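You operate a simulated robot arm through the tools that you are given. There is no shell and no other tool.

You are at the controls of a simulated robot arm. One attempt, no reset.

Task
Dress the sundae in the white cup: choc sauce, then nuts.
Fine: sauce till its edge is in the blue band inside, one full orange measure of nuts, bottle and measure back; cup and wafer end in the black tray. Set down upright: what you pick out.

Only the result counts: the job must be done as asked and must still hold three seconds after the hand-in. Knocking over, shifting, dropping, spilling or breaking anything else fails it.

Robot
A 7-joint arm with a two-finger gripper, fixed in place. Base frame: the origin is on the floor under the middle of its stand, x ahead of it, y to its left, z up; the work surface is at about z = 0.9. Lengths are in m, angles in degrees, forces in N, time in s.
With the tool pointing down near the work surface it reaches from about 0.34 to 0.76 m from the base axis. Its first joint turns from -143.0 to 143.0 degrees. Payload 2.45 kg.
Tool frame: the origin (TCP) lies between the finger pads and is the grasp point; the fingertips stand 0.026 m ahead of it; z points along the fingers, y is the line along which they close. The gripper opens to 0.096 m; its body begins 0.069 m behind the TCP.
Orientation is that of the tool frame in the base frame, as a unit quaternion [x, y, z, w]. With the fingers straight down and closing along the base's y, the tool's x points along the base's -x, its y along +y and its z along -z.

Tools
- The arm moves only by the tool jog_arm. Its argument "series" is a list of rows, each a list of 7 numbers: the gripper command, from -1 (shut) to 1 (fully open), values between in proportion, then the shift along the tool's x, y, z in units of 500 mm (1.0 is 500 mm), then the turn, a rotation vector about the tool's x, y, z in units of 60 degrees (1.0 is 60 degrees). In form: [[hand, tx, ty, tz, wx, wy, wz], ...]. A call has 1 to 20 rows; each row is the pose to reach, as a shift and turn from the pose commanded when the call began, along the tool's axes at that moment. A call with a number of a shift or a turn outside -1 to 1 is refused whole. Rows are played at 5 a second. More than 0.05 m and 8.6 degrees between two rows, or a gripper value outside its range, and nothing of the call is played. Where a pose cannot be reached the arm comes as near as it can. A force on the tool above 90 N (or 10 N above the force at the start of the call, whichever is more), or a blocked arm, ends the call early, and 0.2 s more pass. The fingers move at their own pace (about 0.05 m/s each) and stop on an object; they squeeze with about 37 N. The grip force told is the motor's: it shows also when the fingers shut on nothing. Time passes only in rows, and 0.2 s behind the last, so rows that repeat a pose let the fingers close. It gives the time, the measured TCP pose, the force on the tool (base axes), the opening and the grip force at its end, in the units of the frame above (readings bear some noise), with the torque about the TCP (base axes, N m) and any sound that the robot's microphone picked up.
- Cameras (640 x 400 px; columns grow to the right, rows downward): "scene" is fixed at [0.052, -0.6499, 1.636]; the picture's right is [0.68, -0.73, 0.00], its down [-0.67, -0.62, -0.41] and it looks along [0.30, 0.28, -0.91] (base axes); focal length 324 px, centre (320, 200). "wrist" rides on the gripper at [0.082, 0.003, -0.098] in the tool frame; the picture's right is [-0.04, 1.00, 0.00], its down [-0.73, -0.03, -0.68] and it looks along [-0.68, -0.03, 0.73] (tool axes); focal length 256 px, centre (320, 200). There is no depth. A picture from a camera that has moved, and an enlarged one, comes with that camera's place and axes in the base frame and with its lens.
- grab_frame(camera): a new picture of that camera. It takes no simulated time.
- move_column(by): slides the trunk up (or, below 0, down) by that many m; the arm rides with it, the base frame stays. It gives what a move gives, with no picture.
- inspect(camera, box): a new picture of the part [left, top, right, bottom] of that camera's present view, enlarged. It takes no simulated time.
- close_job(): hands the job in; it is judged then, once.

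Places have to be worked out from the pictures, the camera data and where the tool is seen. Open the gripper and draw the arm clear of the work before you hand the job in, unless the task says otherwise.

The tools are called after ">>>" by a JSON object that holds its "api" and its "payload". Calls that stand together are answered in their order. jog_arm: Moves the arm, as the interface text tells. Its arguments: {"type":"object","properties":{"series":{"type":"array","items":{"type":"array","items":{"type":"number"}}}},"required":["series"]} The other tools are called the same way: move_column (by) moves the trunk up or down; grab_frame (camera) takes a picture; inspect (camera, box) takes an enlarged picture of a part of a camera's view; close_job () hands the job in.

At the start:

```text
time: 0.0
tool_pos: [0.1199, -0.4436, 1.2505]
ee_rot: [0.0, 1.0, 0.0, 0.0]
force: [-0.2, -0.7, 0.4]
moment: [0.0, 0.02, 0.01]
width: 0.0959
grip_force: 0.1
trunk travel left (down, up): [-0.575, 0.065]
```

scene: 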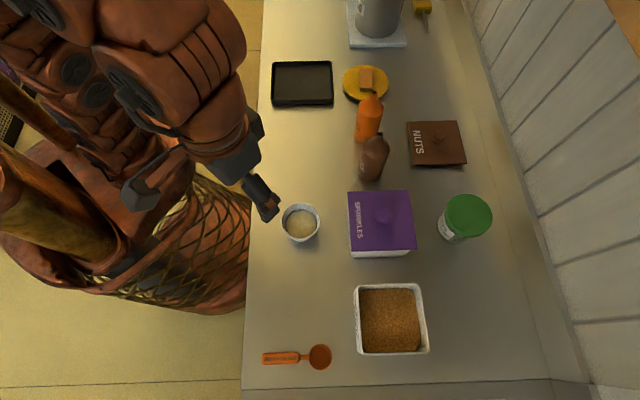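
wrist: 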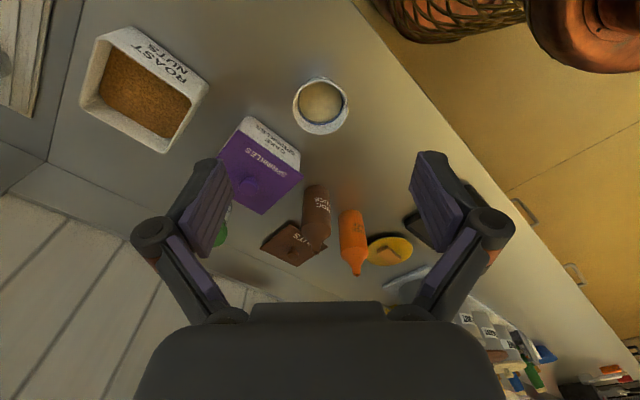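

I start by looking closer at the objects in both views to identify bottle, cup, measure and nuts.

>>> {"api": "inspect", "payload": {"camera": "scene", "box": [240, 160, 400, 260]}}

>>> {"api": "inspect", "payload": {"camera": "scene", "box": [250, 40, 480, 190]}}

>>> {"api": "inspect", "payload": {"camera": "scene", "box": [240, 260, 440, 390]}}

>>> {"api": "inspect", "payload": {"camera": "wrist", "box": [220, 60, 420, 190]}}

>>> {"api": "inspect", "payload": {"camera": "wrist", "box": [250, 170, 450, 300]}}

>>> {"api": "inspect", "payload": {"camera": "wrist", "box": [380, 250, 640, 400]}}

```text
4.00 times, centred on (320, 210) of scene
camera zoom: at [0.052, -0.6499, 1.636], right [0.68, -0.73, 0.0], down [-0.67, -0.62, -0.41], along [0.3, 0.28, -0.91], focal length 1294 px, centre (320, 160)
```

zoom: 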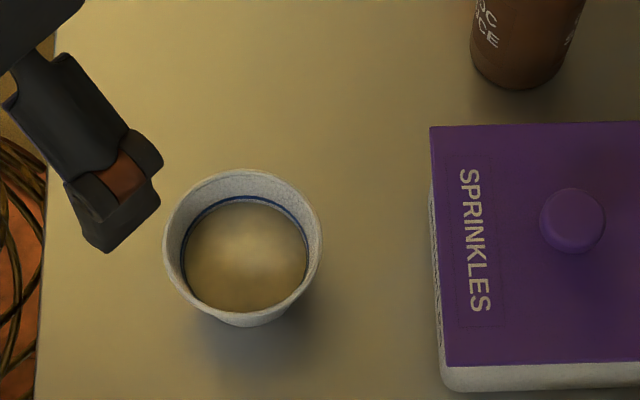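

```text
2.67 times, centred on (365, 115) of scene
camera zoom: at [0.052, -0.6499, 1.636], right [0.68, -0.73, 0.0], down [-0.67, -0.62, -0.41], along [0.3, 0.28, -0.91], focal length 863 px, centre (200, 427)
```

zoom: 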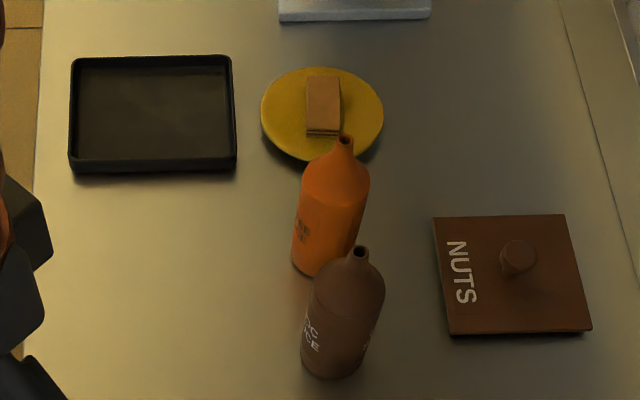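

```text
3.08 times, centred on (340, 325) of scene
camera zoom: at [0.052, -0.6499, 1.636], right [0.68, -0.73, 0.0], down [-0.67, -0.62, -0.41], along [0.3, 0.28, -0.91], focal length 996 px, centre (258, -185)
```

zoom: 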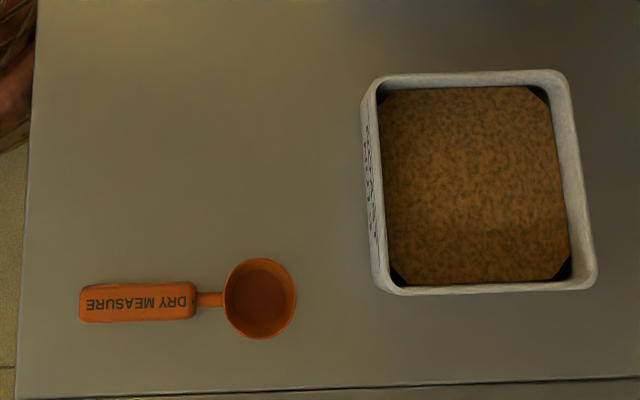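

```text
3.08 times, centred on (320, 125) of wrist
camera zoom: at [0.0358, -0.4384, 1.3497], right [0.04, 1.0, 0.0], down [0.73, -0.03, 0.68], along [0.68, -0.03, -0.73], focal length 788 px, centre (320, 431)
```

zoom: 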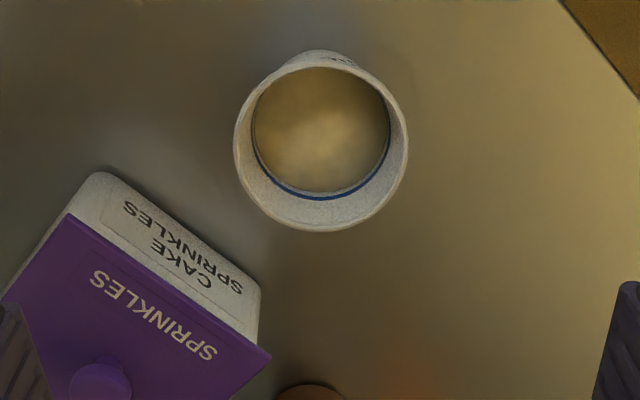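

```text
3.08 times, centred on (350, 235) of wrist
camera zoom: at [0.0358, -0.4384, 1.3497], right [0.04, 1.0, 0.0], down [0.73, -0.03, 0.68], along [0.68, -0.03, -0.73], focal length 788 px, centre (228, 92)
```

zoom: 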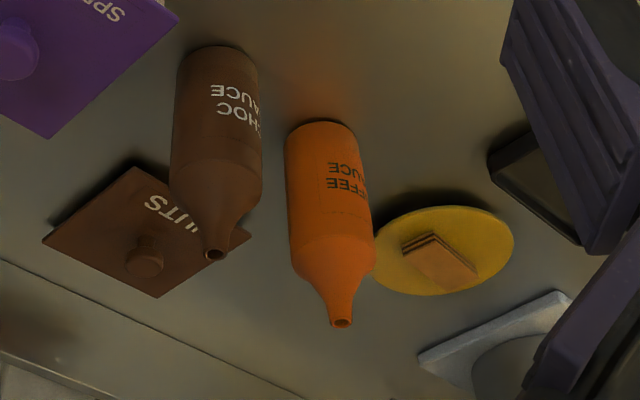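

```text
2.46 times, centred on (510, 325) of wrist
camera zoom: at [0.0358, -0.4384, 1.3497], right [0.04, 1.0, 0.0], down [0.73, -0.03, 0.68], along [0.68, -0.03, -0.73], focal length 630 px, centre (-148, -108)
```

zoom: 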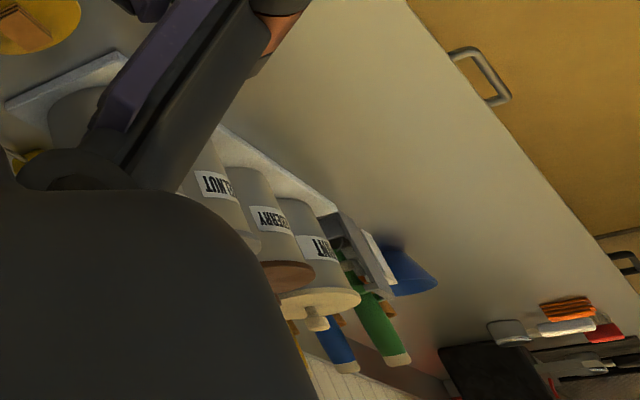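

The brown bottle reads CHOC SAUCE, the orange one COFFEE SAUCE. The white open box reads ROAST NUTS and the orange DRY MEASURE lies near the counter end. The counter runs along about (0.73, 0.68), so I turn the tool 47° about its vertical to line up with the counter and look again.

>>> {"api": "jog_arm", "payload": {"series": [[1, 0, 0, 0, 0, 0, 0.13], [1, 0, 0, 0, 0, 0, 0.26], [1, 0, 0, 0, 0, 0, 0.39], [1, 0, 0, 0, 0, 0, 0.52], [1, 0, 0, 0, 0, 0, 0.65], [1, 0, 0, 0, 0, 0, 0.783], [1, 0, 0, 0, 0, 0, 0.783]]}}

>>> {"api": "grab_frame", "payload": {"camera": "wrist"}}

>>> {"api": "grab_frame", "payload": {"camera": "scene"}}

```text
time: 1.6
tool_pos: [0.1194, -0.4427, 1.2526]
ee_rot: [0.4, 0.917, 0.001, 0.0]
force: [-0.5, -0.1, 0.0]
moment: [0.01, 0.0, 0.0]
width: 0.0959
grip_force: 0.1
trunk travel left (down, up): [-0.575, 0.065]
```

```text
taken
camera wrist: at [0.0649, -0.3799, 1.3503], right [0.76, 0.65, 0.0], down [0.48, -0.56, 0.68], along [0.44, -0.52, -0.73], focal length 256 px, centre (320, 200)
```

wrist: 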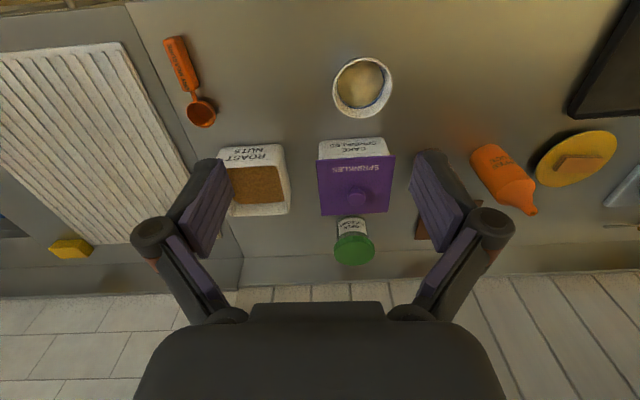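

```text
taken
```

scene: 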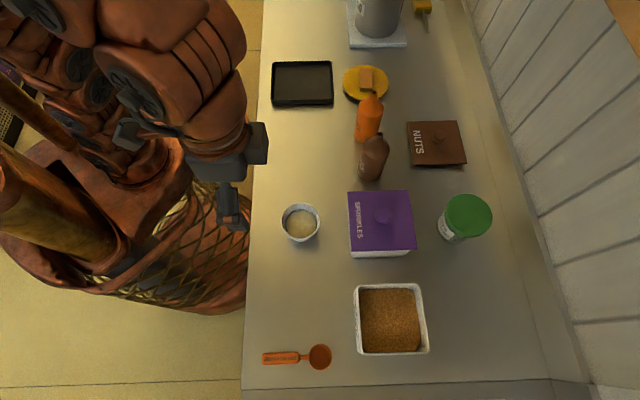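

Aligned with the counter now. I zoom in on the cup and the measure from this view.

>>> {"api": "inspect", "payload": {"camera": "wrist", "box": [310, 40, 420, 130]}}

>>> {"api": "inspect", "payload": {"camera": "wrist", "box": [140, 20, 320, 230]}}

>>> {"api": "inspect", "payload": {"camera": "wrist", "box": [440, 100, 640, 240]}}

```text
4.44 times, centred on (365, 85) of wrist
camera zoom: at [0.0649, -0.3799, 1.3503], right [0.76, 0.65, 0.0], down [0.48, -0.56, 0.68], along [0.44, -0.52, -0.73], focal length 1138 px, centre (120, 711)
```

zoom: 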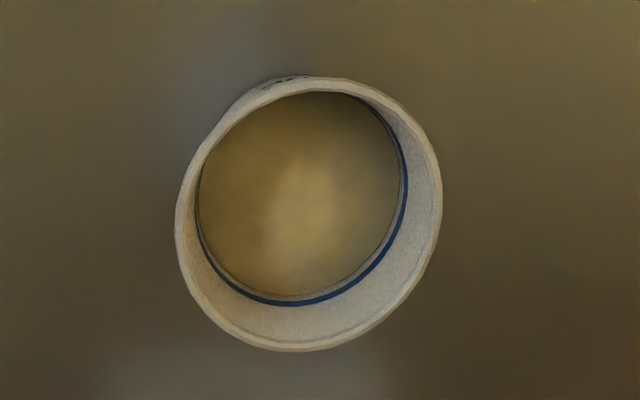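

```text
1.90 times, centred on (230, 125) of wrist
camera zoom: at [0.0649, -0.3799, 1.3503], right [0.76, 0.65, 0.0], down [0.48, -0.56, 0.68], along [0.44, -0.52, -0.73], focal length 488 px, centre (491, 343)
```

zoom: 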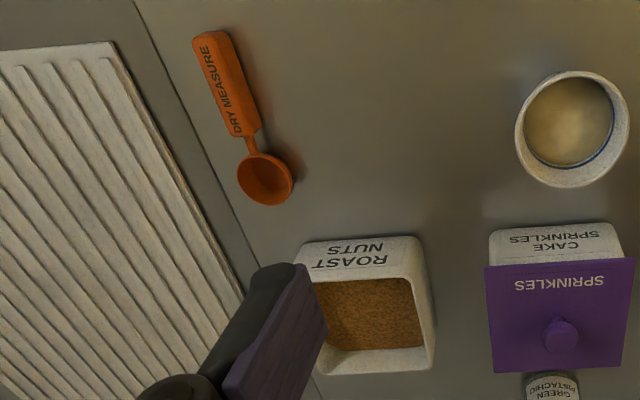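

```text
2.86 times, centred on (540, 170) of wrist
camera zoom: at [0.0649, -0.3799, 1.3503], right [0.76, 0.65, 0.0], down [0.48, -0.56, 0.68], along [0.44, -0.52, -0.73], focal length 731 px, centre (-309, 286)
```

zoom: 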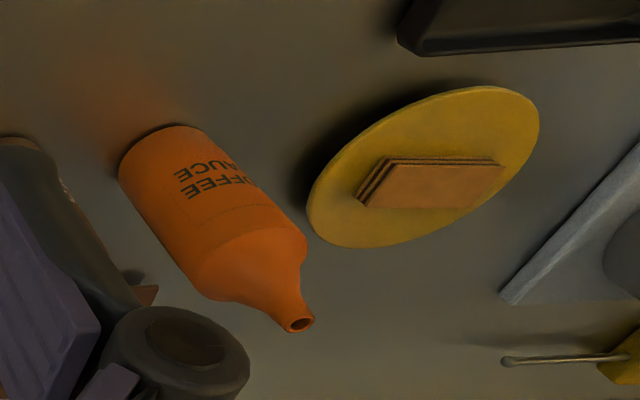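

The blue band is a thin ring a few millimetres above the ice cream, so the pour must be slow. For the bottle I want a horizontal side grip with the wrist camera on top. I start swinging the tool toward that orientation while moving left along the counter, high above everything.

>>> {"api": "jog_arm", "payload": {"series": [[1, 0, 0.05, 0, 0.0919, 0, -0.0919], [1, 0, 0.1, 0, 0.1838, 0, -0.1838], [1, 0, 0.15, 0, 0.2757, 0, -0.2757], [1, 0, 0.2, 0, 0.3676, 0, -0.3676], [1, 0, 0.25, 0, 0.4595, 0, -0.4595], [1, 0, 0.3, 0, 0.5514, 0, -0.5514], [1, 0, 0.3, 0, 0.6433, 0, -0.6433], [1, 0, 0.3, 0, 0.6433, 0, -0.6433]]}}

>>> {"api": "grab_frame", "payload": {"camera": "scene"}}

>>> {"api": "grab_frame", "payload": {"camera": "wrist"}}

```text
time: 3.4
tool_pos: [0.2278, -0.3415, 1.2532]
ee_rot: [0.057, 0.944, -0.299, -0.129]
force: [-0.5, 0.0, -1.0]
moment: [0.02, 0.01, 0.02]
width: 0.0958
grip_force: 0.1
trunk travel left (down, up): [-0.575, 0.065]
```

```text
taken
```

scene: 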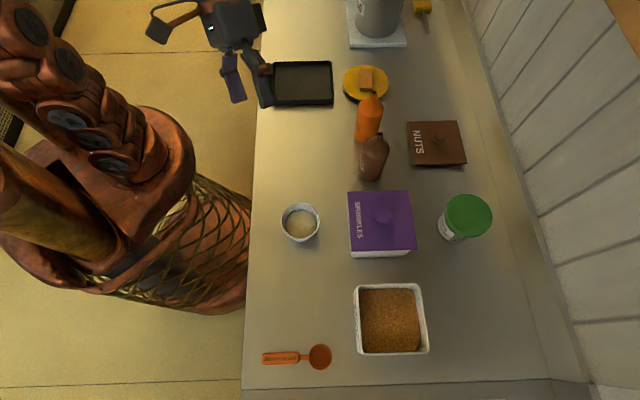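

```text
taken
camera wrist: at [0.1762, -0.2686, 1.3459], right [0.07, 0.81, -0.58], down [0.89, 0.21, 0.4], along [0.45, -0.55, -0.71], focal length 256 px, centre (320, 200)
```

wrist: 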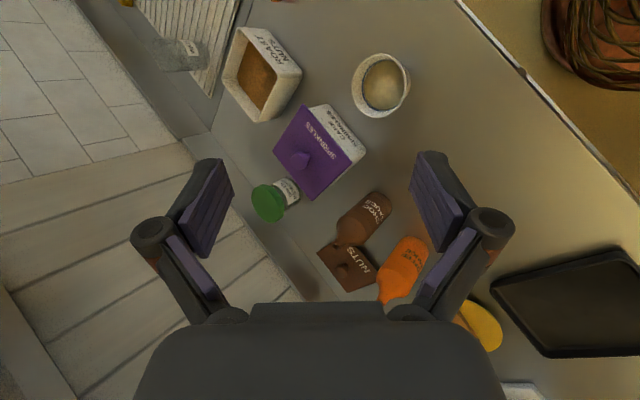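

The pose followed well. I keep turning about the same axis toward the horizontal, camera-on-top orientation.

>>> {"api": "jog_arm", "payload": {"series": [[1, 0, 0, 0, 0.0919, 0, -0.0919], [1, 0, 0, 0, 0.1838, 0, -0.1838], [1, 0, 0, 0, 0.2757, 0, -0.2757], [1, 0, 0, 0, 0.3676, 0, -0.3676], [1, 0, 0, 0, 0.4595, 0, -0.4595], [1, 0, 0, 0, 0.5514, 0, -0.5514], [1, 0, 0, 0, 0.6433, 0, -0.6433], [1, 0, 0, 0, 0.7352, 0, -0.7352], [1, 0, 0, 0, 0.7352, 0, -0.7352]]}}

>>> {"api": "grab_frame", "payload": {"camera": "scene"}}

>>> {"api": "grab_frame", "payload": {"camera": "wrist"}}

```text
time: 5.4
tool_pos: [0.2298, -0.3407, 1.2517]
ee_rot: [-0.298, 0.761, -0.528, -0.23]
force: [-0.2, 0.1, 0.4]
moment: [0.0, 0.02, -0.01]
width: 0.0962
grip_force: 0.1
out of reach, approached as far as the arm can: row 8, 9
trunk travel left (down, up): [-0.575, 0.065]
```

```text
taken
```

scene: 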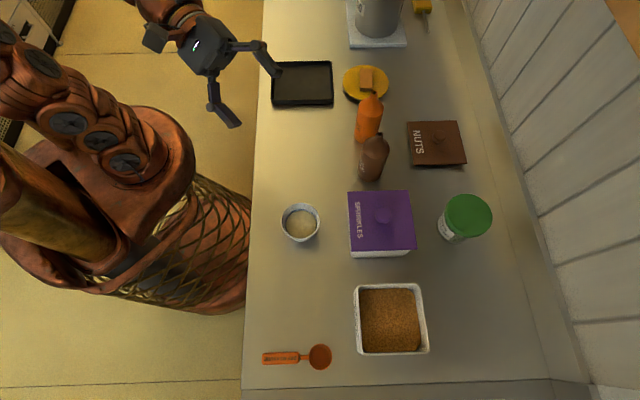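

```text
taken
camera wrist: at [0.1705, -0.2627, 1.3366], right [-0.67, 0.27, -0.69], down [0.57, 0.79, -0.24], along [0.48, -0.56, -0.68], focal length 256 px, centre (320, 200)
```

wrist: 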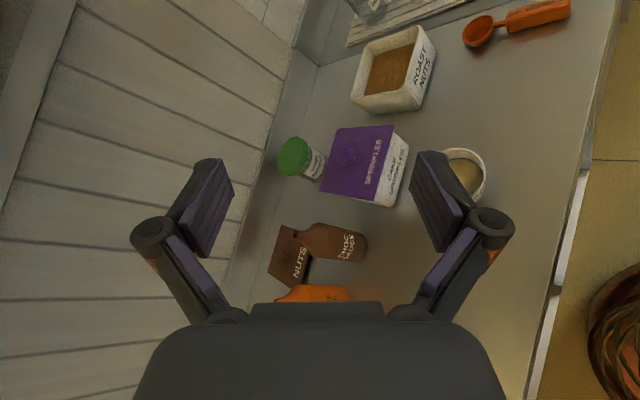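

The last rows were out of reach, probably because the hand is too close to the stand. I move the hand outward over the counter (still high) before continuing the turn.

>>> {"api": "jog_arm", "payload": {"series": [[1, -0.051, -0.0354, 0.029, 0, 0, 0], [1, -0.102, -0.0709, 0.058, 0, 0, 0], [1, -0.153, -0.106, 0.087, 0, 0, 0], [1, -0.204, -0.142, 0.116, 0, 0, 0], [1, -0.2548, -0.1772, 0.1448, 0, 0, 0], [1, -0.2548, -0.1772, 0.1448, 0, 0, 0]]}}

```text
time: 6.8
tool_pos: [0.3781, -0.4049, 1.2025]
ee_rot: [-0.297, 0.761, -0.528, -0.23]
force: [-0.6, 0.8, 0.4]
moment: [0.01, -0.02, 0.0]
width: 0.0959
grip_force: 0.0
trunk travel left (down, up): [-0.575, 0.065]
```

The hand moved out with the orientation kept. I finish the remaining 70.8° of the turn here at z≈1.2.

>>> {"api": "jog_arm", "payload": {"series": [[1, 0, 0, 0, 0.0927, 0, -0.0927], [1, 0, 0, 0, 0.1854, 0, -0.1854], [1, 0, 0, 0, 0.2782, 0, -0.2782], [1, 0, 0, 0, 0.3709, 0, -0.3709], [1, 0, 0, 0, 0.4637, 0, -0.4637], [1, 0, 0, 0, 0.5564, 0, -0.5564], [1, 0, 0, 0, 0.6491, 0, -0.6491], [1, 0, 0, 0, 0.7419, 0, -0.7419], [1, 0, 0, 0, 0.8346, 0, -0.8346], [1, 0, 0, 0, 0.8346, 0, -0.8346]]}}

>>> {"api": "grab_frame", "payload": {"camera": "scene"}}

>>> {"api": "grab_frame", "payload": {"camera": "wrist"}}

```text
time: 9.0
tool_pos: [0.3761, -0.4241, 1.2706]
ee_rot: [0.701, -0.221, 0.556, 0.389]
force: [2.0, 2.1, 3.5]
moment: [0.28, 0.14, -0.34]
width: 0.0959
grip_force: 0.0
out of reach, approached as far as the arm can: row 3, 4, 5, 6, 7, 8, 9, 10
trunk travel left (down, up): [-0.575, 0.065]
```

```text
taken
```

scene: 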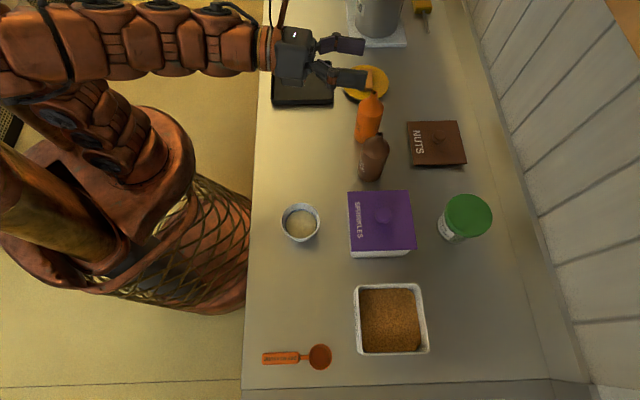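

```text
taken
camera wrist: at [0.3361, -0.3365, 1.3577], right [-0.75, -0.6, 0.26], down [-0.6, 0.46, -0.65], along [0.27, -0.65, -0.71], focal length 256 px, centre (320, 200)
```

wrist: 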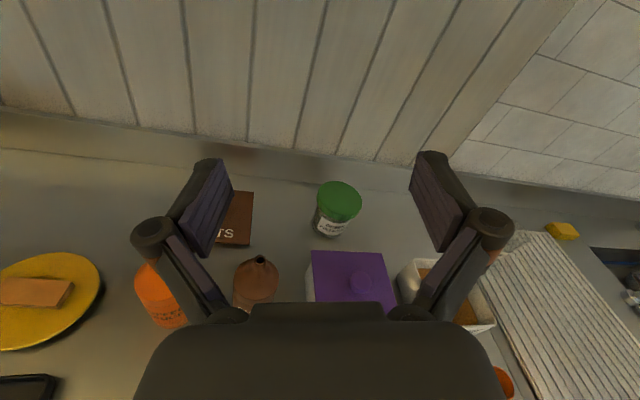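

The tool now points along the counter depth but is rolled about 18° and sits a bit high, so some joint limit binds. Lowering the trunk should free the arm; I lower it 0.15 m (hand stays above and before the bottles).

>>> {"api": "move_column", "payload": {"by": -0.12}}

>>> {"api": "grab_frame", "payload": {"camera": "wrist"}}

```text
time: 10.5
tool_pos: [0.3921, -0.408, 1.1657]
ee_rot: [0.665, -0.294, 0.628, 0.278]
force: [-0.1, -0.9, 0.5]
moment: [-0.04, -0.02, 0.02]
width: 0.0962
grip_force: 0.1
trunk travel left (down, up): [-0.455, 0.185]
```

```text
taken
camera wrist: at [0.3256, -0.3404, 1.2532], right [-0.74, -0.67, -0.04], down [-0.46, 0.55, -0.69], along [0.49, -0.5, -0.72], focal length 256 px, centre (320, 200)
```

wrist: 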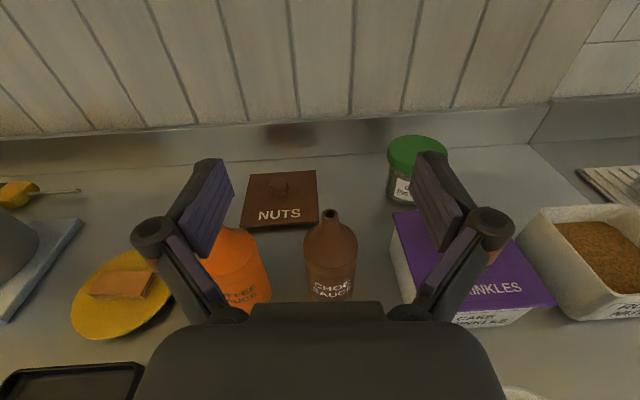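

The lowered trunk let the hand reach the wanted orientation (tool x up, pointing along depth). Combining both cameras, the choc bottle tip is near p=0.636, s=0.0, z≈1.066 in counter axes. I command a zero move to see where the commanded pose actually is.

>>> {"api": "jog_arm", "payload": {"series": [[1, 0, 0, 0, 0, 0, 0], [1, 0, 0, 0, 0, 0, 0]]}}

```text
time: 11.1
tool_pos: [0.3918, -0.4077, 1.1662]
ee_rot: [0.665, -0.295, 0.627, 0.278]
force: [0.0, -0.6, 0.5]
moment: [-0.01, 0.01, 0.0]
width: 0.0962
grip_force: 0.1
trunk travel left (down, up): [-0.455, 0.185]
```

Commanded and measured pose agree. I back off to p≈0.52, centre on the bottle in s, and then look at the scene before lowering.

>>> {"api": "jog_arm", "payload": {"series": [[1, 0, 0.008, -0.046, 0, 0, 0], [1, 0, 0.017, -0.092, 0, 0, 0], [1, 0, 0.017, -0.092, 0, 0, 0]]}}

>>> {"api": "grab_frame", "payload": {"camera": "scene"}}

>>> {"api": "grab_frame", "payload": {"camera": "wrist"}}

```text
time: 11.9
tool_pos: [0.3645, -0.3892, 1.1857]
ee_rot: [0.666, -0.295, 0.626, 0.277]
force: [-0.5, 0.5, 0.4]
moment: [-0.01, -0.01, -0.02]
width: 0.096
grip_force: 0.1
out of reach, approached as far as the arm can: row 1, 2, 3
trunk travel left (down, up): [-0.455, 0.185]
```

```text
taken
```

scene: 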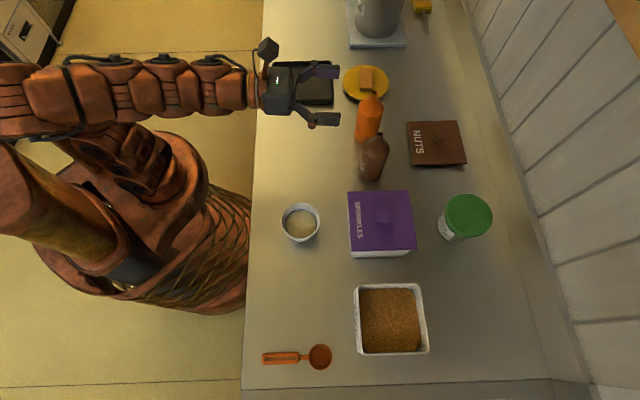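

```text
taken
camera wrist: at [0.297, -0.3217, 1.2733], right [-0.74, -0.67, -0.04], down [-0.46, 0.55, -0.69], along [0.48, -0.49, -0.72], focal length 256 px, centre (320, 200)
```

wrist: 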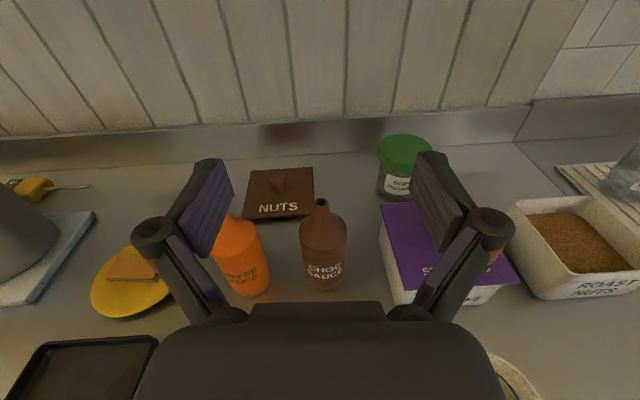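

The hand is at p≈0.533, s≈0, centred on the choc bottle, about 4 cm short of it. I lower with the trunk in two steps.

>>> {"api": "move_column", "payload": {"by": -0.12}}

>>> {"api": "grab_frame", "payload": {"camera": "wrist"}}

>>> {"api": "grab_frame", "payload": {"camera": "scene"}}

```text
time: 13.4
tool_pos: [0.3642, -0.3922, 1.0636]
ee_rot: [0.67, -0.295, 0.622, 0.28]
force: [-0.2, -0.6, -0.2]
moment: [0.03, -0.02, -0.01]
width: 0.0961
grip_force: 0.1
trunk travel left (down, up): [-0.335, 0.305]
```

```text
taken
camera wrist: at [0.2987, -0.3243, 1.1522], right [-0.74, -0.67, -0.03], down [-0.47, 0.56, -0.68], along [0.47, -0.49, -0.73], focal length 256 px, centre (320, 200)
```

wrist: 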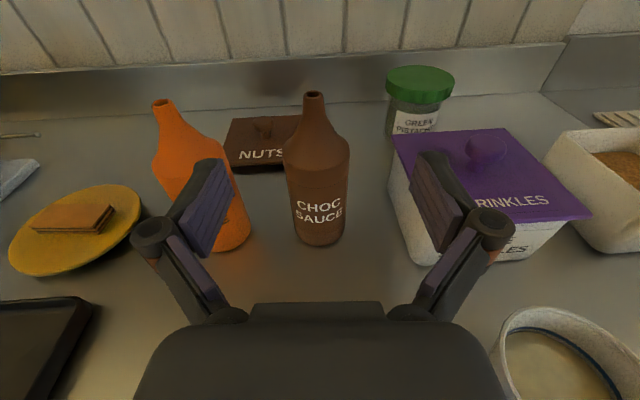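

```text
taken
```

scene: 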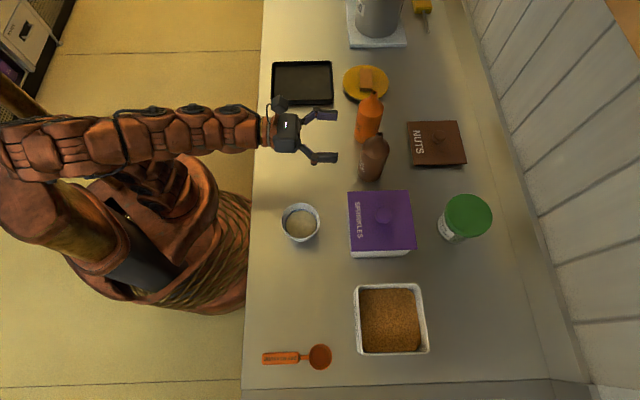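

Clear view: the choc bottle is centred between the fingers, with its body reaching to about z≈1.02. I lower further to bring the pads to the middle of the body.

>>> {"api": "move_column", "payload": {"by": -0.085}}

>>> {"api": "grab_frame", "payload": {"camera": "wrist"}}

>>> {"api": "grab_frame", "payload": {"camera": "scene"}}

```text
time: 14.6
tool_pos: [0.3619, -0.398, 0.9712]
ee_rot: [0.681, -0.287, 0.604, 0.299]
force: [-0.6, 0.6, -0.3]
moment: [0.0, 0.02, 0.01]
width: 0.0961
grip_force: 0.1
trunk travel left (down, up): [-0.25, 0.39]
```

```text
taken
camera wrist: at [0.3018, -0.3277, 1.0603], right [-0.76, -0.66, 0.02], down [-0.5, 0.55, -0.67], along [0.43, -0.52, -0.74], focal length 256 px, centre (320, 200)
```

wrist: 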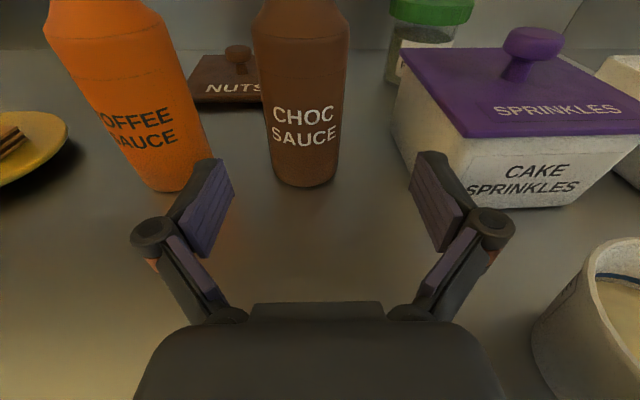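

```text
taken
```

scene: 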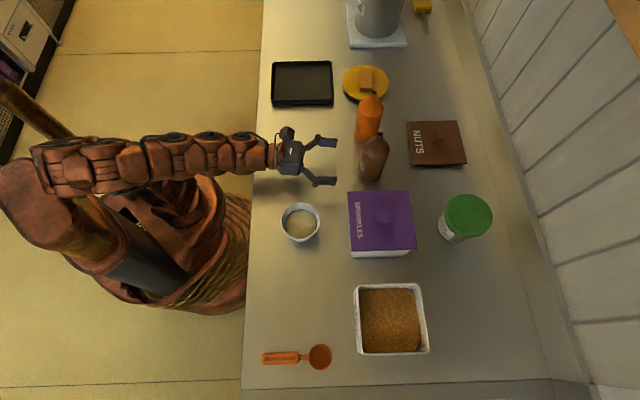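

The hand is level at z≈0.971, just slightly yawed and rolled. I correct that small yaw/roll and shift, then move forward so the pads straddle the choc bottle.

>>> {"api": "jog_arm", "payload": {"series": [[1, 0, -0.011, 0, 0.017, 0.01, 0.028], [1, 0, -0.0216, 0, 0.0335, 0.02, 0.0562], [1, 0.005, -0.0216, 0.045, 0.0335, 0.02, 0.0562], [1, 0.01, -0.0216, 0.09, 0.0335, 0.02, 0.0562], [1, 0.015, -0.0216, 0.135, 0.0335, 0.02, 0.0562], [1, 0.0208, -0.0216, 0.19, 0.0335, 0.02, 0.0562], [1, 0.0208, -0.0216, 0.19, 0.0335, 0.02, 0.0562]]}}

>>> {"api": "grab_frame", "payload": {"camera": "wrist"}}

>>> {"api": "grab_frame", "payload": {"camera": "scene"}}

```text
time: 16.2
tool_pos: [0.4359, -0.4531, 0.9853]
ee_rot: [0.655, -0.3, 0.647, 0.25]
force: [-0.1, -0.2, 0.0]
moment: [0.0, 0.01, 0.02]
width: 0.0959
grip_force: 0.0
out of reach, approached as far as the arm can: row 2
trunk travel left (down, up): [-0.25, 0.39]
```

```text
taken
camera wrist: at [0.3615, -0.3896, 1.0702], right [-0.71, -0.69, -0.1], down [-0.44, 0.56, -0.7], along [0.54, -0.46, -0.7], focal length 256 px, centre (320, 200)
```

wrist: 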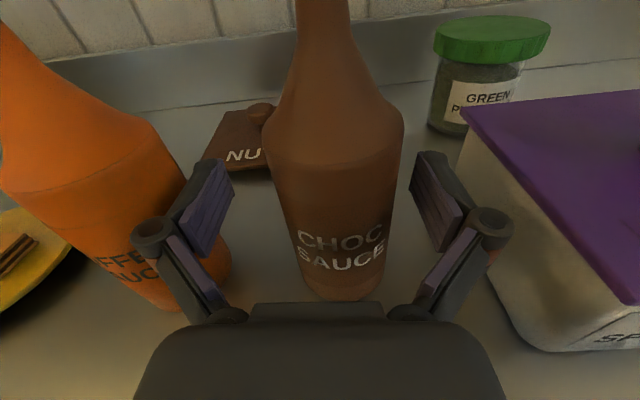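

```text
taken
```

scene: 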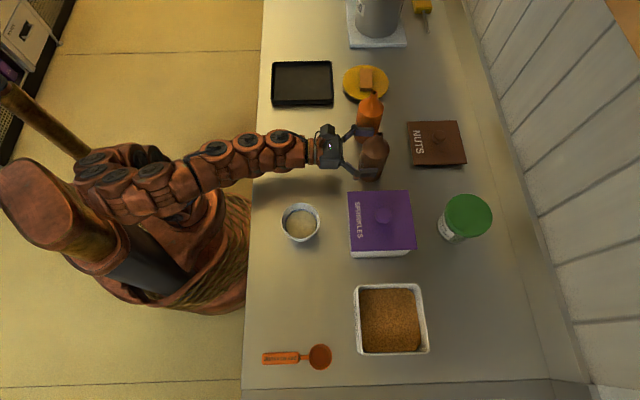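

The bottle is between the open pads but about 8 mm off-centre, with the hand rolled −3.5°. I recentre and unroll before closing.

>>> {"api": "jog_arm", "payload": {"series": [[1, -0.005, 0.01, 0.007, 0, 0, -0.029], [1, -0.01, 0.0185, 0.0146, 0, 0, -0.058], [1, -0.01, 0.0185, 0.0146, 0, 0, -0.058]]}}

>>> {"api": "grab_frame", "payload": {"camera": "wrist"}}

```text
time: 17.0
tool_pos: [0.4337, -0.464, 0.9795]
ee_rot: [0.664, -0.28, 0.639, 0.27]
force: [0.3, -0.4, -0.2]
moment: [0.01, 0.02, 0.01]
width: 0.096
grip_force: 0.1
trunk travel left (down, up): [-0.25, 0.39]
```

```text
taken
camera wrist: at [0.3638, -0.3976, 1.0651], right [-0.72, -0.7, -0.04], down [-0.47, 0.53, -0.71], along [0.51, -0.49, -0.71], focal length 256 px, centre (320, 200)
```

wrist: 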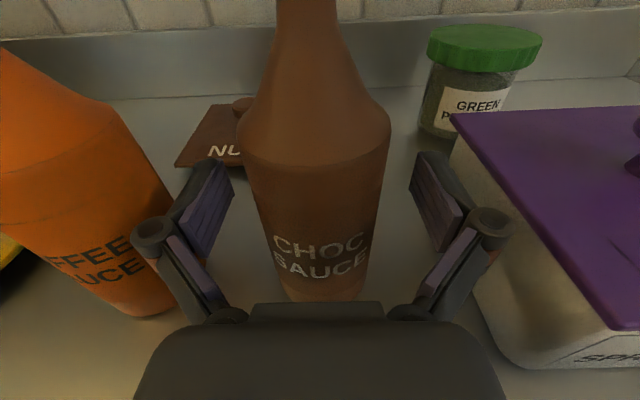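

Now well centred (p≈0.635, s≈0.001, roll ≈0). I close the gripper on the bottle.

>>> {"api": "jog_arm", "payload": {"series": [[0.6, 0, 0, 0, 0, 0, 0], [0.3, 0, 0, 0, 0, 0, 0], [-1, 0, 0, 0, 0, 0, 0], [-1, 0, 0, 0, 0, 0, 0], [-1, 0, 0, 0, 0, 0, 0]]}}

>>> {"api": "grab_frame", "payload": {"camera": "wrist"}}

```text
time: 18.2
tool_pos: [0.4347, -0.4637, 0.9797]
ee_rot: [0.665, -0.281, 0.638, 0.27]
force: [0.3, -1.1, 0.5]
moment: [-0.02, 0.0, -0.01]
width: 0.0593
grip_force: 37.1
trunk travel left (down, up): [-0.25, 0.39]
```

```text
taken
camera wrist: at [0.3638, -0.3976, 1.065], right [-0.72, -0.7, -0.04], down [-0.47, 0.53, -0.71], along [0.51, -0.49, -0.71], focal length 256 px, centre (320, 200)
```

wrist: 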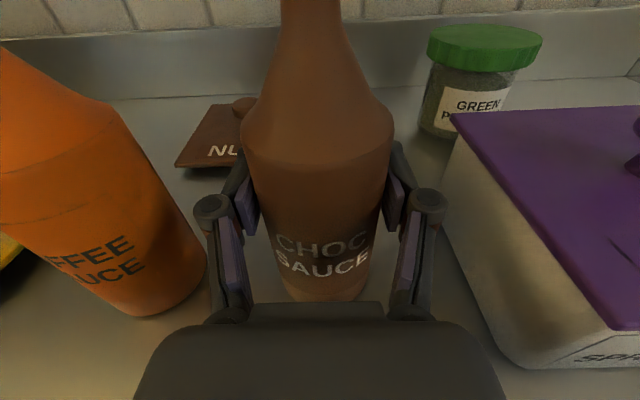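

The bottle is gripped (width 0.059, 37 N). I note the return pose: TCP (0.4347, −0.4637, 0.9797), quaternion (0.665, −0.281, 0.638, 0.270), trunk −0.25/+0.39. I lift it by the trunk.

>>> {"api": "move_column", "payload": {"by": 0.12}}

>>> {"api": "jog_arm", "payload": {"series": [[-1, 0, 0, 0, 0, 0, 0]]}}

>>> {"api": "grab_frame", "payload": {"camera": "scene"}}

>>> {"api": "grab_frame", "payload": {"camera": "wrist"}}

```text
time: 19.7
tool_pos: [0.434, -0.4646, 1.0999]
ee_rot: [0.664, -0.281, 0.638, 0.27]
force: [0.2, 0.3, -1.1]
moment: [-0.01, -0.03, -0.04]
width: 0.0594
grip_force: 37.4
trunk travel left (down, up): [-0.37, 0.27]
```

```text
time: 20.1
tool_pos: [0.4336, -0.464, 1.0997]
ee_rot: [0.665, -0.28, 0.638, 0.269]
force: [0.2, -0.1, -0.5]
moment: [0.0, 0.01, -0.06]
width: 0.0592
grip_force: 36.5
trunk travel left (down, up): [-0.37, 0.27]
```

```text
taken
```

scene: 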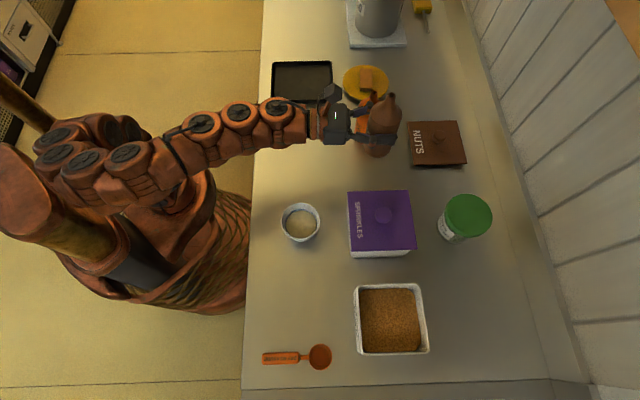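

```text
taken
camera wrist: at [0.3639, -0.3975, 1.1849], right [-0.72, -0.7, -0.04], down [-0.47, 0.53, -0.71], along [0.51, -0.49, -0.71], focal length 256 px, centre (320, 200)
```

wrist: 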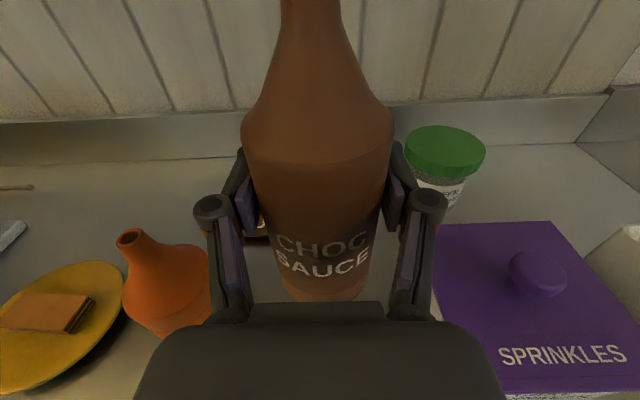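

The choc bottle is up at z≈1.10 and the coffee bottle behind is undisturbed. I now move toward the cup (rim centre about p=0.467, s=−0.153, rim z≈0.95, diameter ≈0.087) while yawing the hand 45° to the right.

>>> {"api": "jog_arm", "payload": {"series": [[-1, -0.0015, 0.0308, -0.037, -0.125, 0, 0], [-1, -0.003, 0.0617, -0.074, -0.25, 0, 0], [-1, -0.0045, 0.0925, -0.111, -0.375, 0, 0], [-1, -0.006, 0.1233, -0.148, -0.5, 0, 0], [-1, -0.0075, 0.154, -0.185, -0.625, 0, 0], [-1, -0.009, 0.185, -0.222, -0.75, 0, 0], [-1, -0.009, 0.185, -0.222, -0.75, 0, 0]]}}

>>> {"api": "grab_frame", "payload": {"camera": "scene"}}

>>> {"api": "grab_frame", "payload": {"camera": "wrist"}}

```text
time: 21.7
tool_pos: [0.2901, -0.4461, 1.0994]
ee_rot: [0.51, -0.504, 0.483, 0.504]
force: [0.3, -0.4, -0.3]
moment: [0.0, 0.06, 0.02]
width: 0.059
grip_force: 36.5
trunk travel left (down, up): [-0.37, 0.27]
```

```text
taken
```

scene: 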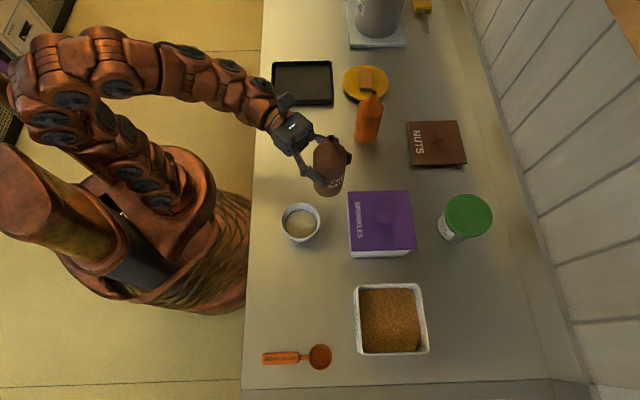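

```text
taken
camera wrist: at [0.2895, -0.3509, 1.1831], right [-1.0, 0.02, -0.01], down [0.02, 0.7, -0.72], along [0.0, -0.72, -0.7], focal length 256 px, centre (320, 200)
```

wrist: 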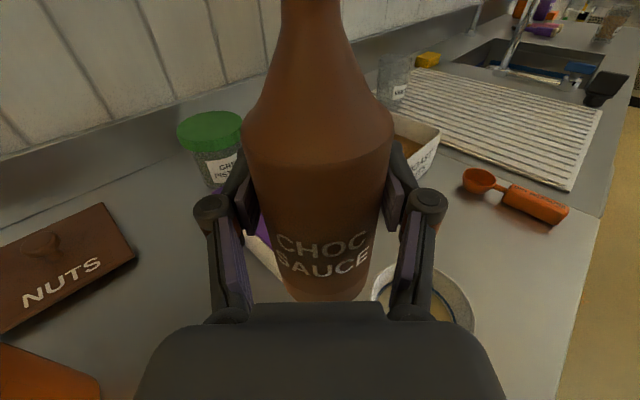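

Reached exactly: TCP is 0.083 m to the +x side of the cup centre (0.207, −0.446), hand pointing along −y. I roll the bottle about the tool axis to 50° first, so the tip comes over the cup, and check.

>>> {"api": "jog_arm", "payload": {"series": [[-1, 0, 0, 0, 0, 0, 0.12], [-1, 0, 0, 0, 0, 0, 0.24], [-1, 0, 0, 0, 0, 0, 0.36], [-1, 0, 0, 0, 0, 0, 0.48], [-1, 0, 0, 0, 0, 0, 0.6], [-1, 0, 0, 0, 0, 0, 0.72], [-1, 0, 0, 0, 0, 0, 0.84], [-1, 0, 0, 0, 0, 0, 0.84]]}}

>>> {"api": "grab_frame", "payload": {"camera": "scene"}}

>>> {"api": "inspect", "payload": {"camera": "scene", "box": [260, 140, 380, 260]}}

>>> {"api": "grab_frame", "payload": {"camera": "wrist"}}

```text
time: 23.5
tool_pos: [0.2917, -0.4478, 1.102]
ee_rot: [-0.246, 0.673, -0.651, -0.25]
force: [-0.6, 0.0, -0.3]
moment: [-0.01, 0.03, -0.01]
width: 0.0591
grip_force: 36.9
trunk travel left (down, up): [-0.37, 0.27]
```

```text
taken
```

scene: 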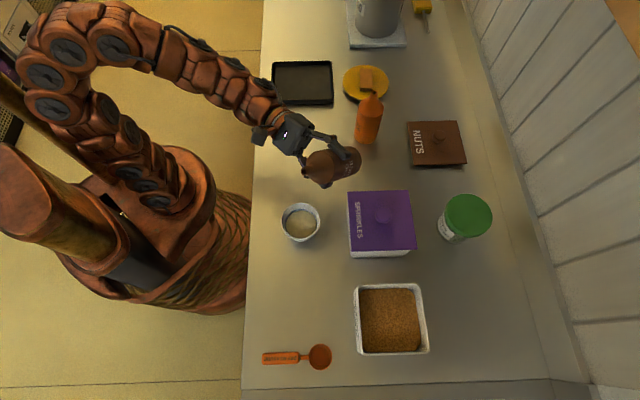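

```text
3.33 times, centred on (320, 200) of scene
camera zoom: at [0.052, -0.6499, 1.636], right [0.68, -0.73, 0.0], down [-0.67, -0.62, -0.41], along [0.3, 0.28, -0.91], focal length 1078 px, centre (320, 200)
```

zoom: 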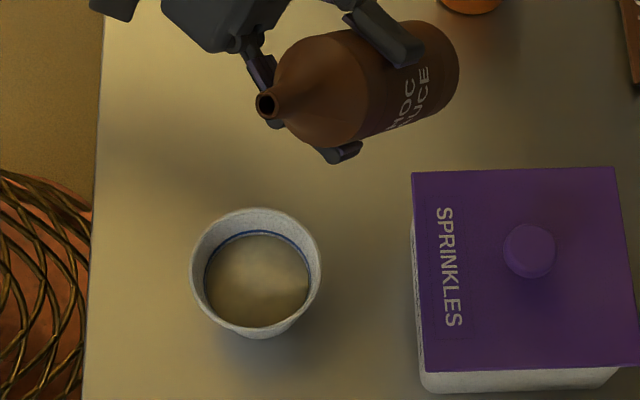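

```text
taken
camera wrist: at [0.2267, -0.3504, 1.1537], right [-0.63, 0.03, -0.78], down [0.58, 0.68, -0.44], along [0.52, -0.73, -0.45], focal length 256 px, centre (320, 200)
```

wrist: 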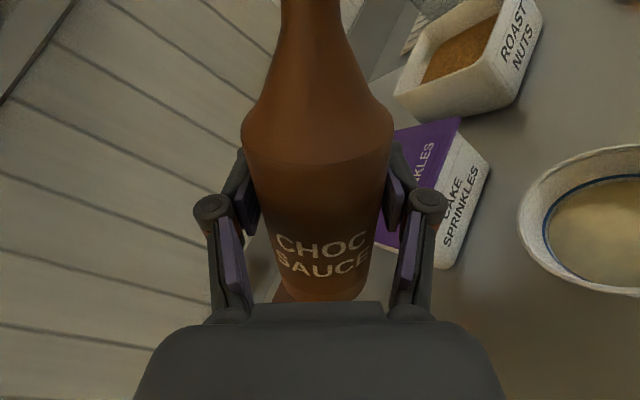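

The scene view shows the nozzle heading over the cup as planned (tip about (0.230, −0.446)). I roll on to about 74° while lowering 4 cm and check again for any flow.

>>> {"api": "jog_arm", "payload": {"series": [[-1, -0.013, 0.015, 0, 0, 0, 0.1], [-1, -0.026, 0.03, 0, 0, 0, 0.2], [-1, -0.039, 0.045, 0, 0, 0, 0.3], [-1, -0.0525, 0.0603, 0, 0, 0, 0.4], [-1, -0.0525, 0.0603, 0, 0, 0, 0.4]]}}

>>> {"api": "inspect", "payload": {"camera": "scene", "box": [260, 160, 380, 250]}}

>>> {"api": "grab_frame", "payload": {"camera": "wrist"}}

```text
time: 24.7
tool_pos: [0.2908, -0.4483, 1.0586]
ee_rot: [-0.102, 0.71, -0.688, -0.108]
force: [-0.3, -0.4, -0.5]
moment: [0.02, 0.01, 0.01]
width: 0.0592
grip_force: 36.9
trunk travel left (down, up): [-0.37, 0.27]
```

```text
4.44 times, centred on (320, 205) of scene
camera zoom: at [0.052, -0.6499, 1.636], right [0.68, -0.73, 0.0], down [-0.67, -0.62, -0.41], along [0.3, 0.28, -0.91], focal length 1438 px, centre (320, 178)
```

zoom: 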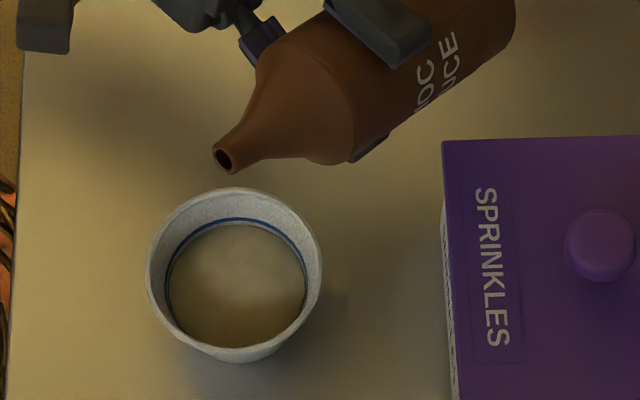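

```text
taken
camera wrist: at [0.2105, -0.3485, 1.0822], right [-0.26, 0.03, -0.97], down [0.72, 0.67, -0.17], along [0.65, -0.74, -0.19], focal length 256 px, centre (320, 200)
```

wrist: 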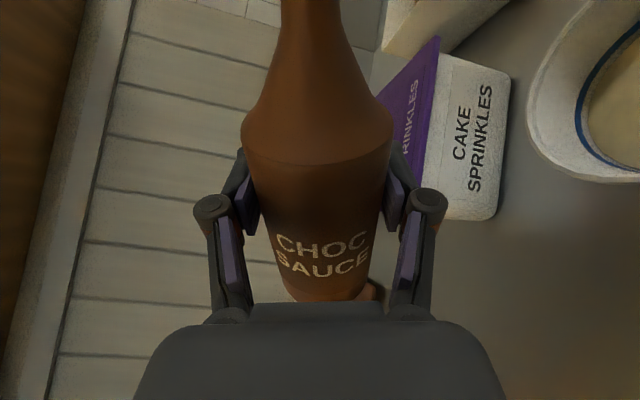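

The tip is at about (0.213, −0.443), right over the cup centre; no flow yet at ~73°. I tilt on to about 85° and look.

>>> {"api": "jog_arm", "payload": {"series": [[-1, 0, 0, 0, 0, 0, 0.07], [-1, 0, 0, 0, 0, 0, 0.14], [-1, 0, 0, 0, 0, 0, 0.2], [-1, 0, 0, 0, 0, 0, 0.2]]}}

>>> {"api": "inspect", "payload": {"camera": "scene", "box": [260, 160, 380, 250]}}

```text
time: 25.7
tool_pos: [0.2901, -0.4485, 1.0601]
ee_rot: [-0.028, 0.716, -0.697, -0.037]
force: [0.0, -0.3, -0.5]
moment: [0.01, 0.01, -0.03]
width: 0.059
grip_force: 36.9
trunk travel left (down, up): [-0.37, 0.27]
```

```text
4.44 times, centred on (320, 205) of scene
camera zoom: at [0.052, -0.6499, 1.636], right [0.68, -0.73, 0.0], down [-0.67, -0.62, -0.41], along [0.3, 0.28, -0.91], focal length 1438 px, centre (320, 178)
```

zoom: 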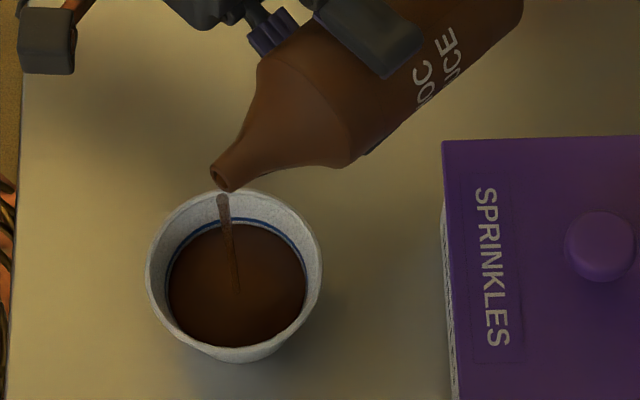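

Sauce is flowing at ~85° and covers the ice cream. Before any more time passes, I zoom in tightly on the band.

>>> {"api": "inspect", "payload": {"camera": "scene", "box": [280, 195, 330, 245]}}

>>> {"api": "inspect", "payload": {"camera": "scene", "box": [285, 200, 320, 220]}}

```text
8.00 times, centred on (305, 220) of scene
camera zoom: at [0.052, -0.6499, 1.636], right [0.68, -0.73, 0.0], down [-0.67, -0.62, -0.41], along [0.3, 0.28, -0.91], focal length 2588 px, centre (440, 40)
```

zoom: 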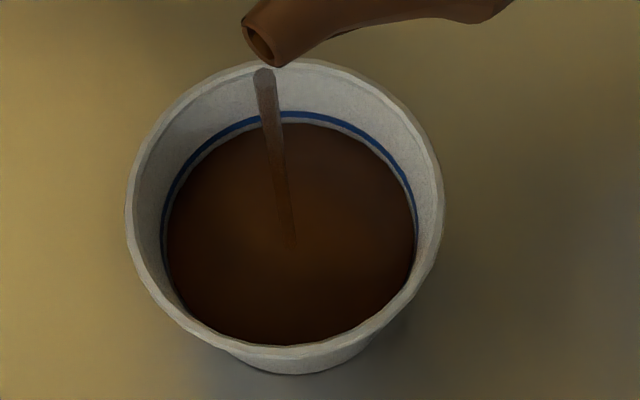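

```text
16.00 times, centred on (302, 210) of scene
camera zoom: at [0.052, -0.6499, 1.636], right [0.68, -0.73, 0.0], down [-0.67, -0.62, -0.41], along [0.3, 0.28, -0.91], focal length 5177 px, centre (600, 40)
```

zoom: 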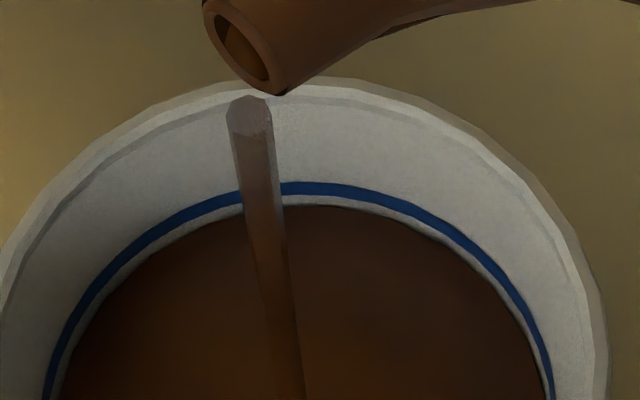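

The sauce edge is still just below the blue band (gap ≈12 px at 16×, band ≈13 px wide). I hold the tilt for one short row to measure the rate.

>>> {"api": "jog_arm", "payload": {"series": [[-1, 0, 0, 0, 0, 0, 0]]}}

>>> {"api": "inspect", "payload": {"camera": "scene", "box": [285, 200, 320, 220]}}

```text
time: 26.1
tool_pos: [0.29, -0.4491, 1.0608]
ee_rot: [-0.027, 0.716, -0.696, -0.037]
force: [-0.3, -0.8, -0.4]
moment: [0.02, 0.03, 0.03]
width: 0.0593
grip_force: 37.0
trunk travel left (down, up): [-0.37, 0.27]
```

```text
16.00 times, centred on (302, 210) of scene
camera zoom: at [0.052, -0.6499, 1.636], right [0.68, -0.73, 0.0], down [-0.67, -0.62, -0.41], along [0.3, 0.28, -0.91], focal length 5177 px, centre (600, 40)
```

zoom: 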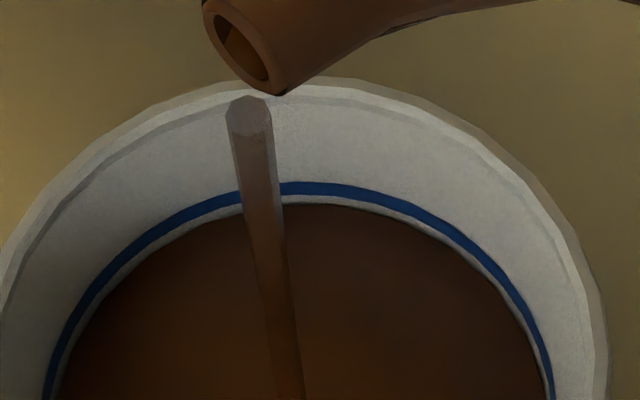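

The edge rose about 2–3 px in 0.4 s, so it's slow and controllable. I hold for about 1 s more and recheck with a tighter zoom.

>>> {"api": "jog_arm", "payload": {"series": [[-1, 0, 0, 0, 0, 0, 0], [-1, 0, 0, 0, 0, 0, 0], [-1, 0, 0, 0, 0, 0, 0], [-1, 0, 0, 0, 0, 0, 0]]}}

>>> {"api": "inspect", "payload": {"camera": "scene", "box": [285, 200, 320, 220]}}

>>> {"api": "inspect", "payload": {"camera": "scene", "box": [300, 206, 312, 213]}}

```text
time: 27.1
tool_pos: [0.2892, -0.4483, 1.0601]
ee_rot: [-0.027, 0.717, -0.696, -0.037]
force: [-1.1, 1.2, -0.3]
moment: [0.03, 0.04, -0.01]
width: 0.0591
grip_force: 37.1
trunk travel left (down, up): [-0.37, 0.27]
```

```text
16.00 times, centred on (302, 210) of scene
camera zoom: at [0.052, -0.6499, 1.636], right [0.68, -0.73, 0.0], down [-0.67, -0.62, -0.41], along [0.3, 0.28, -0.91], focal length 5177 px, centre (600, 40)
```

zoom: 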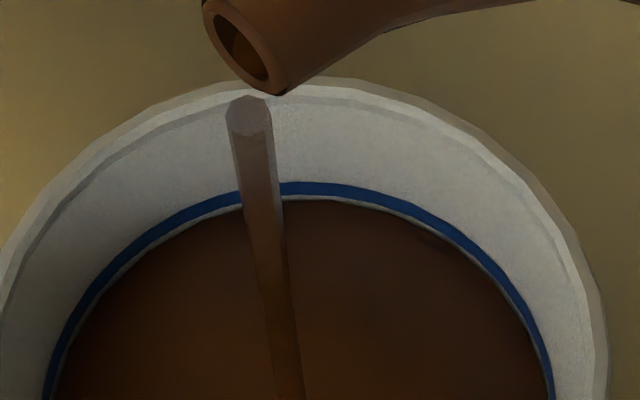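

```text
16.00 times, centred on (306, 210) of scene
camera zoom: at [0.052, -0.6499, 1.636], right [0.68, -0.73, 0.0], down [-0.67, -0.62, -0.41], along [0.3, 0.28, -0.91], focal length 5177 px, centre (544, 48)
```

zoom: 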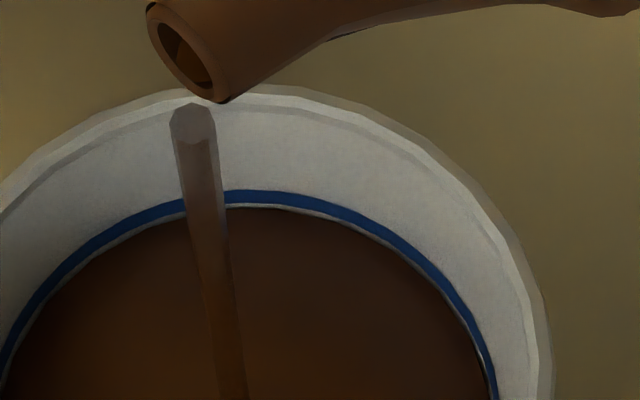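

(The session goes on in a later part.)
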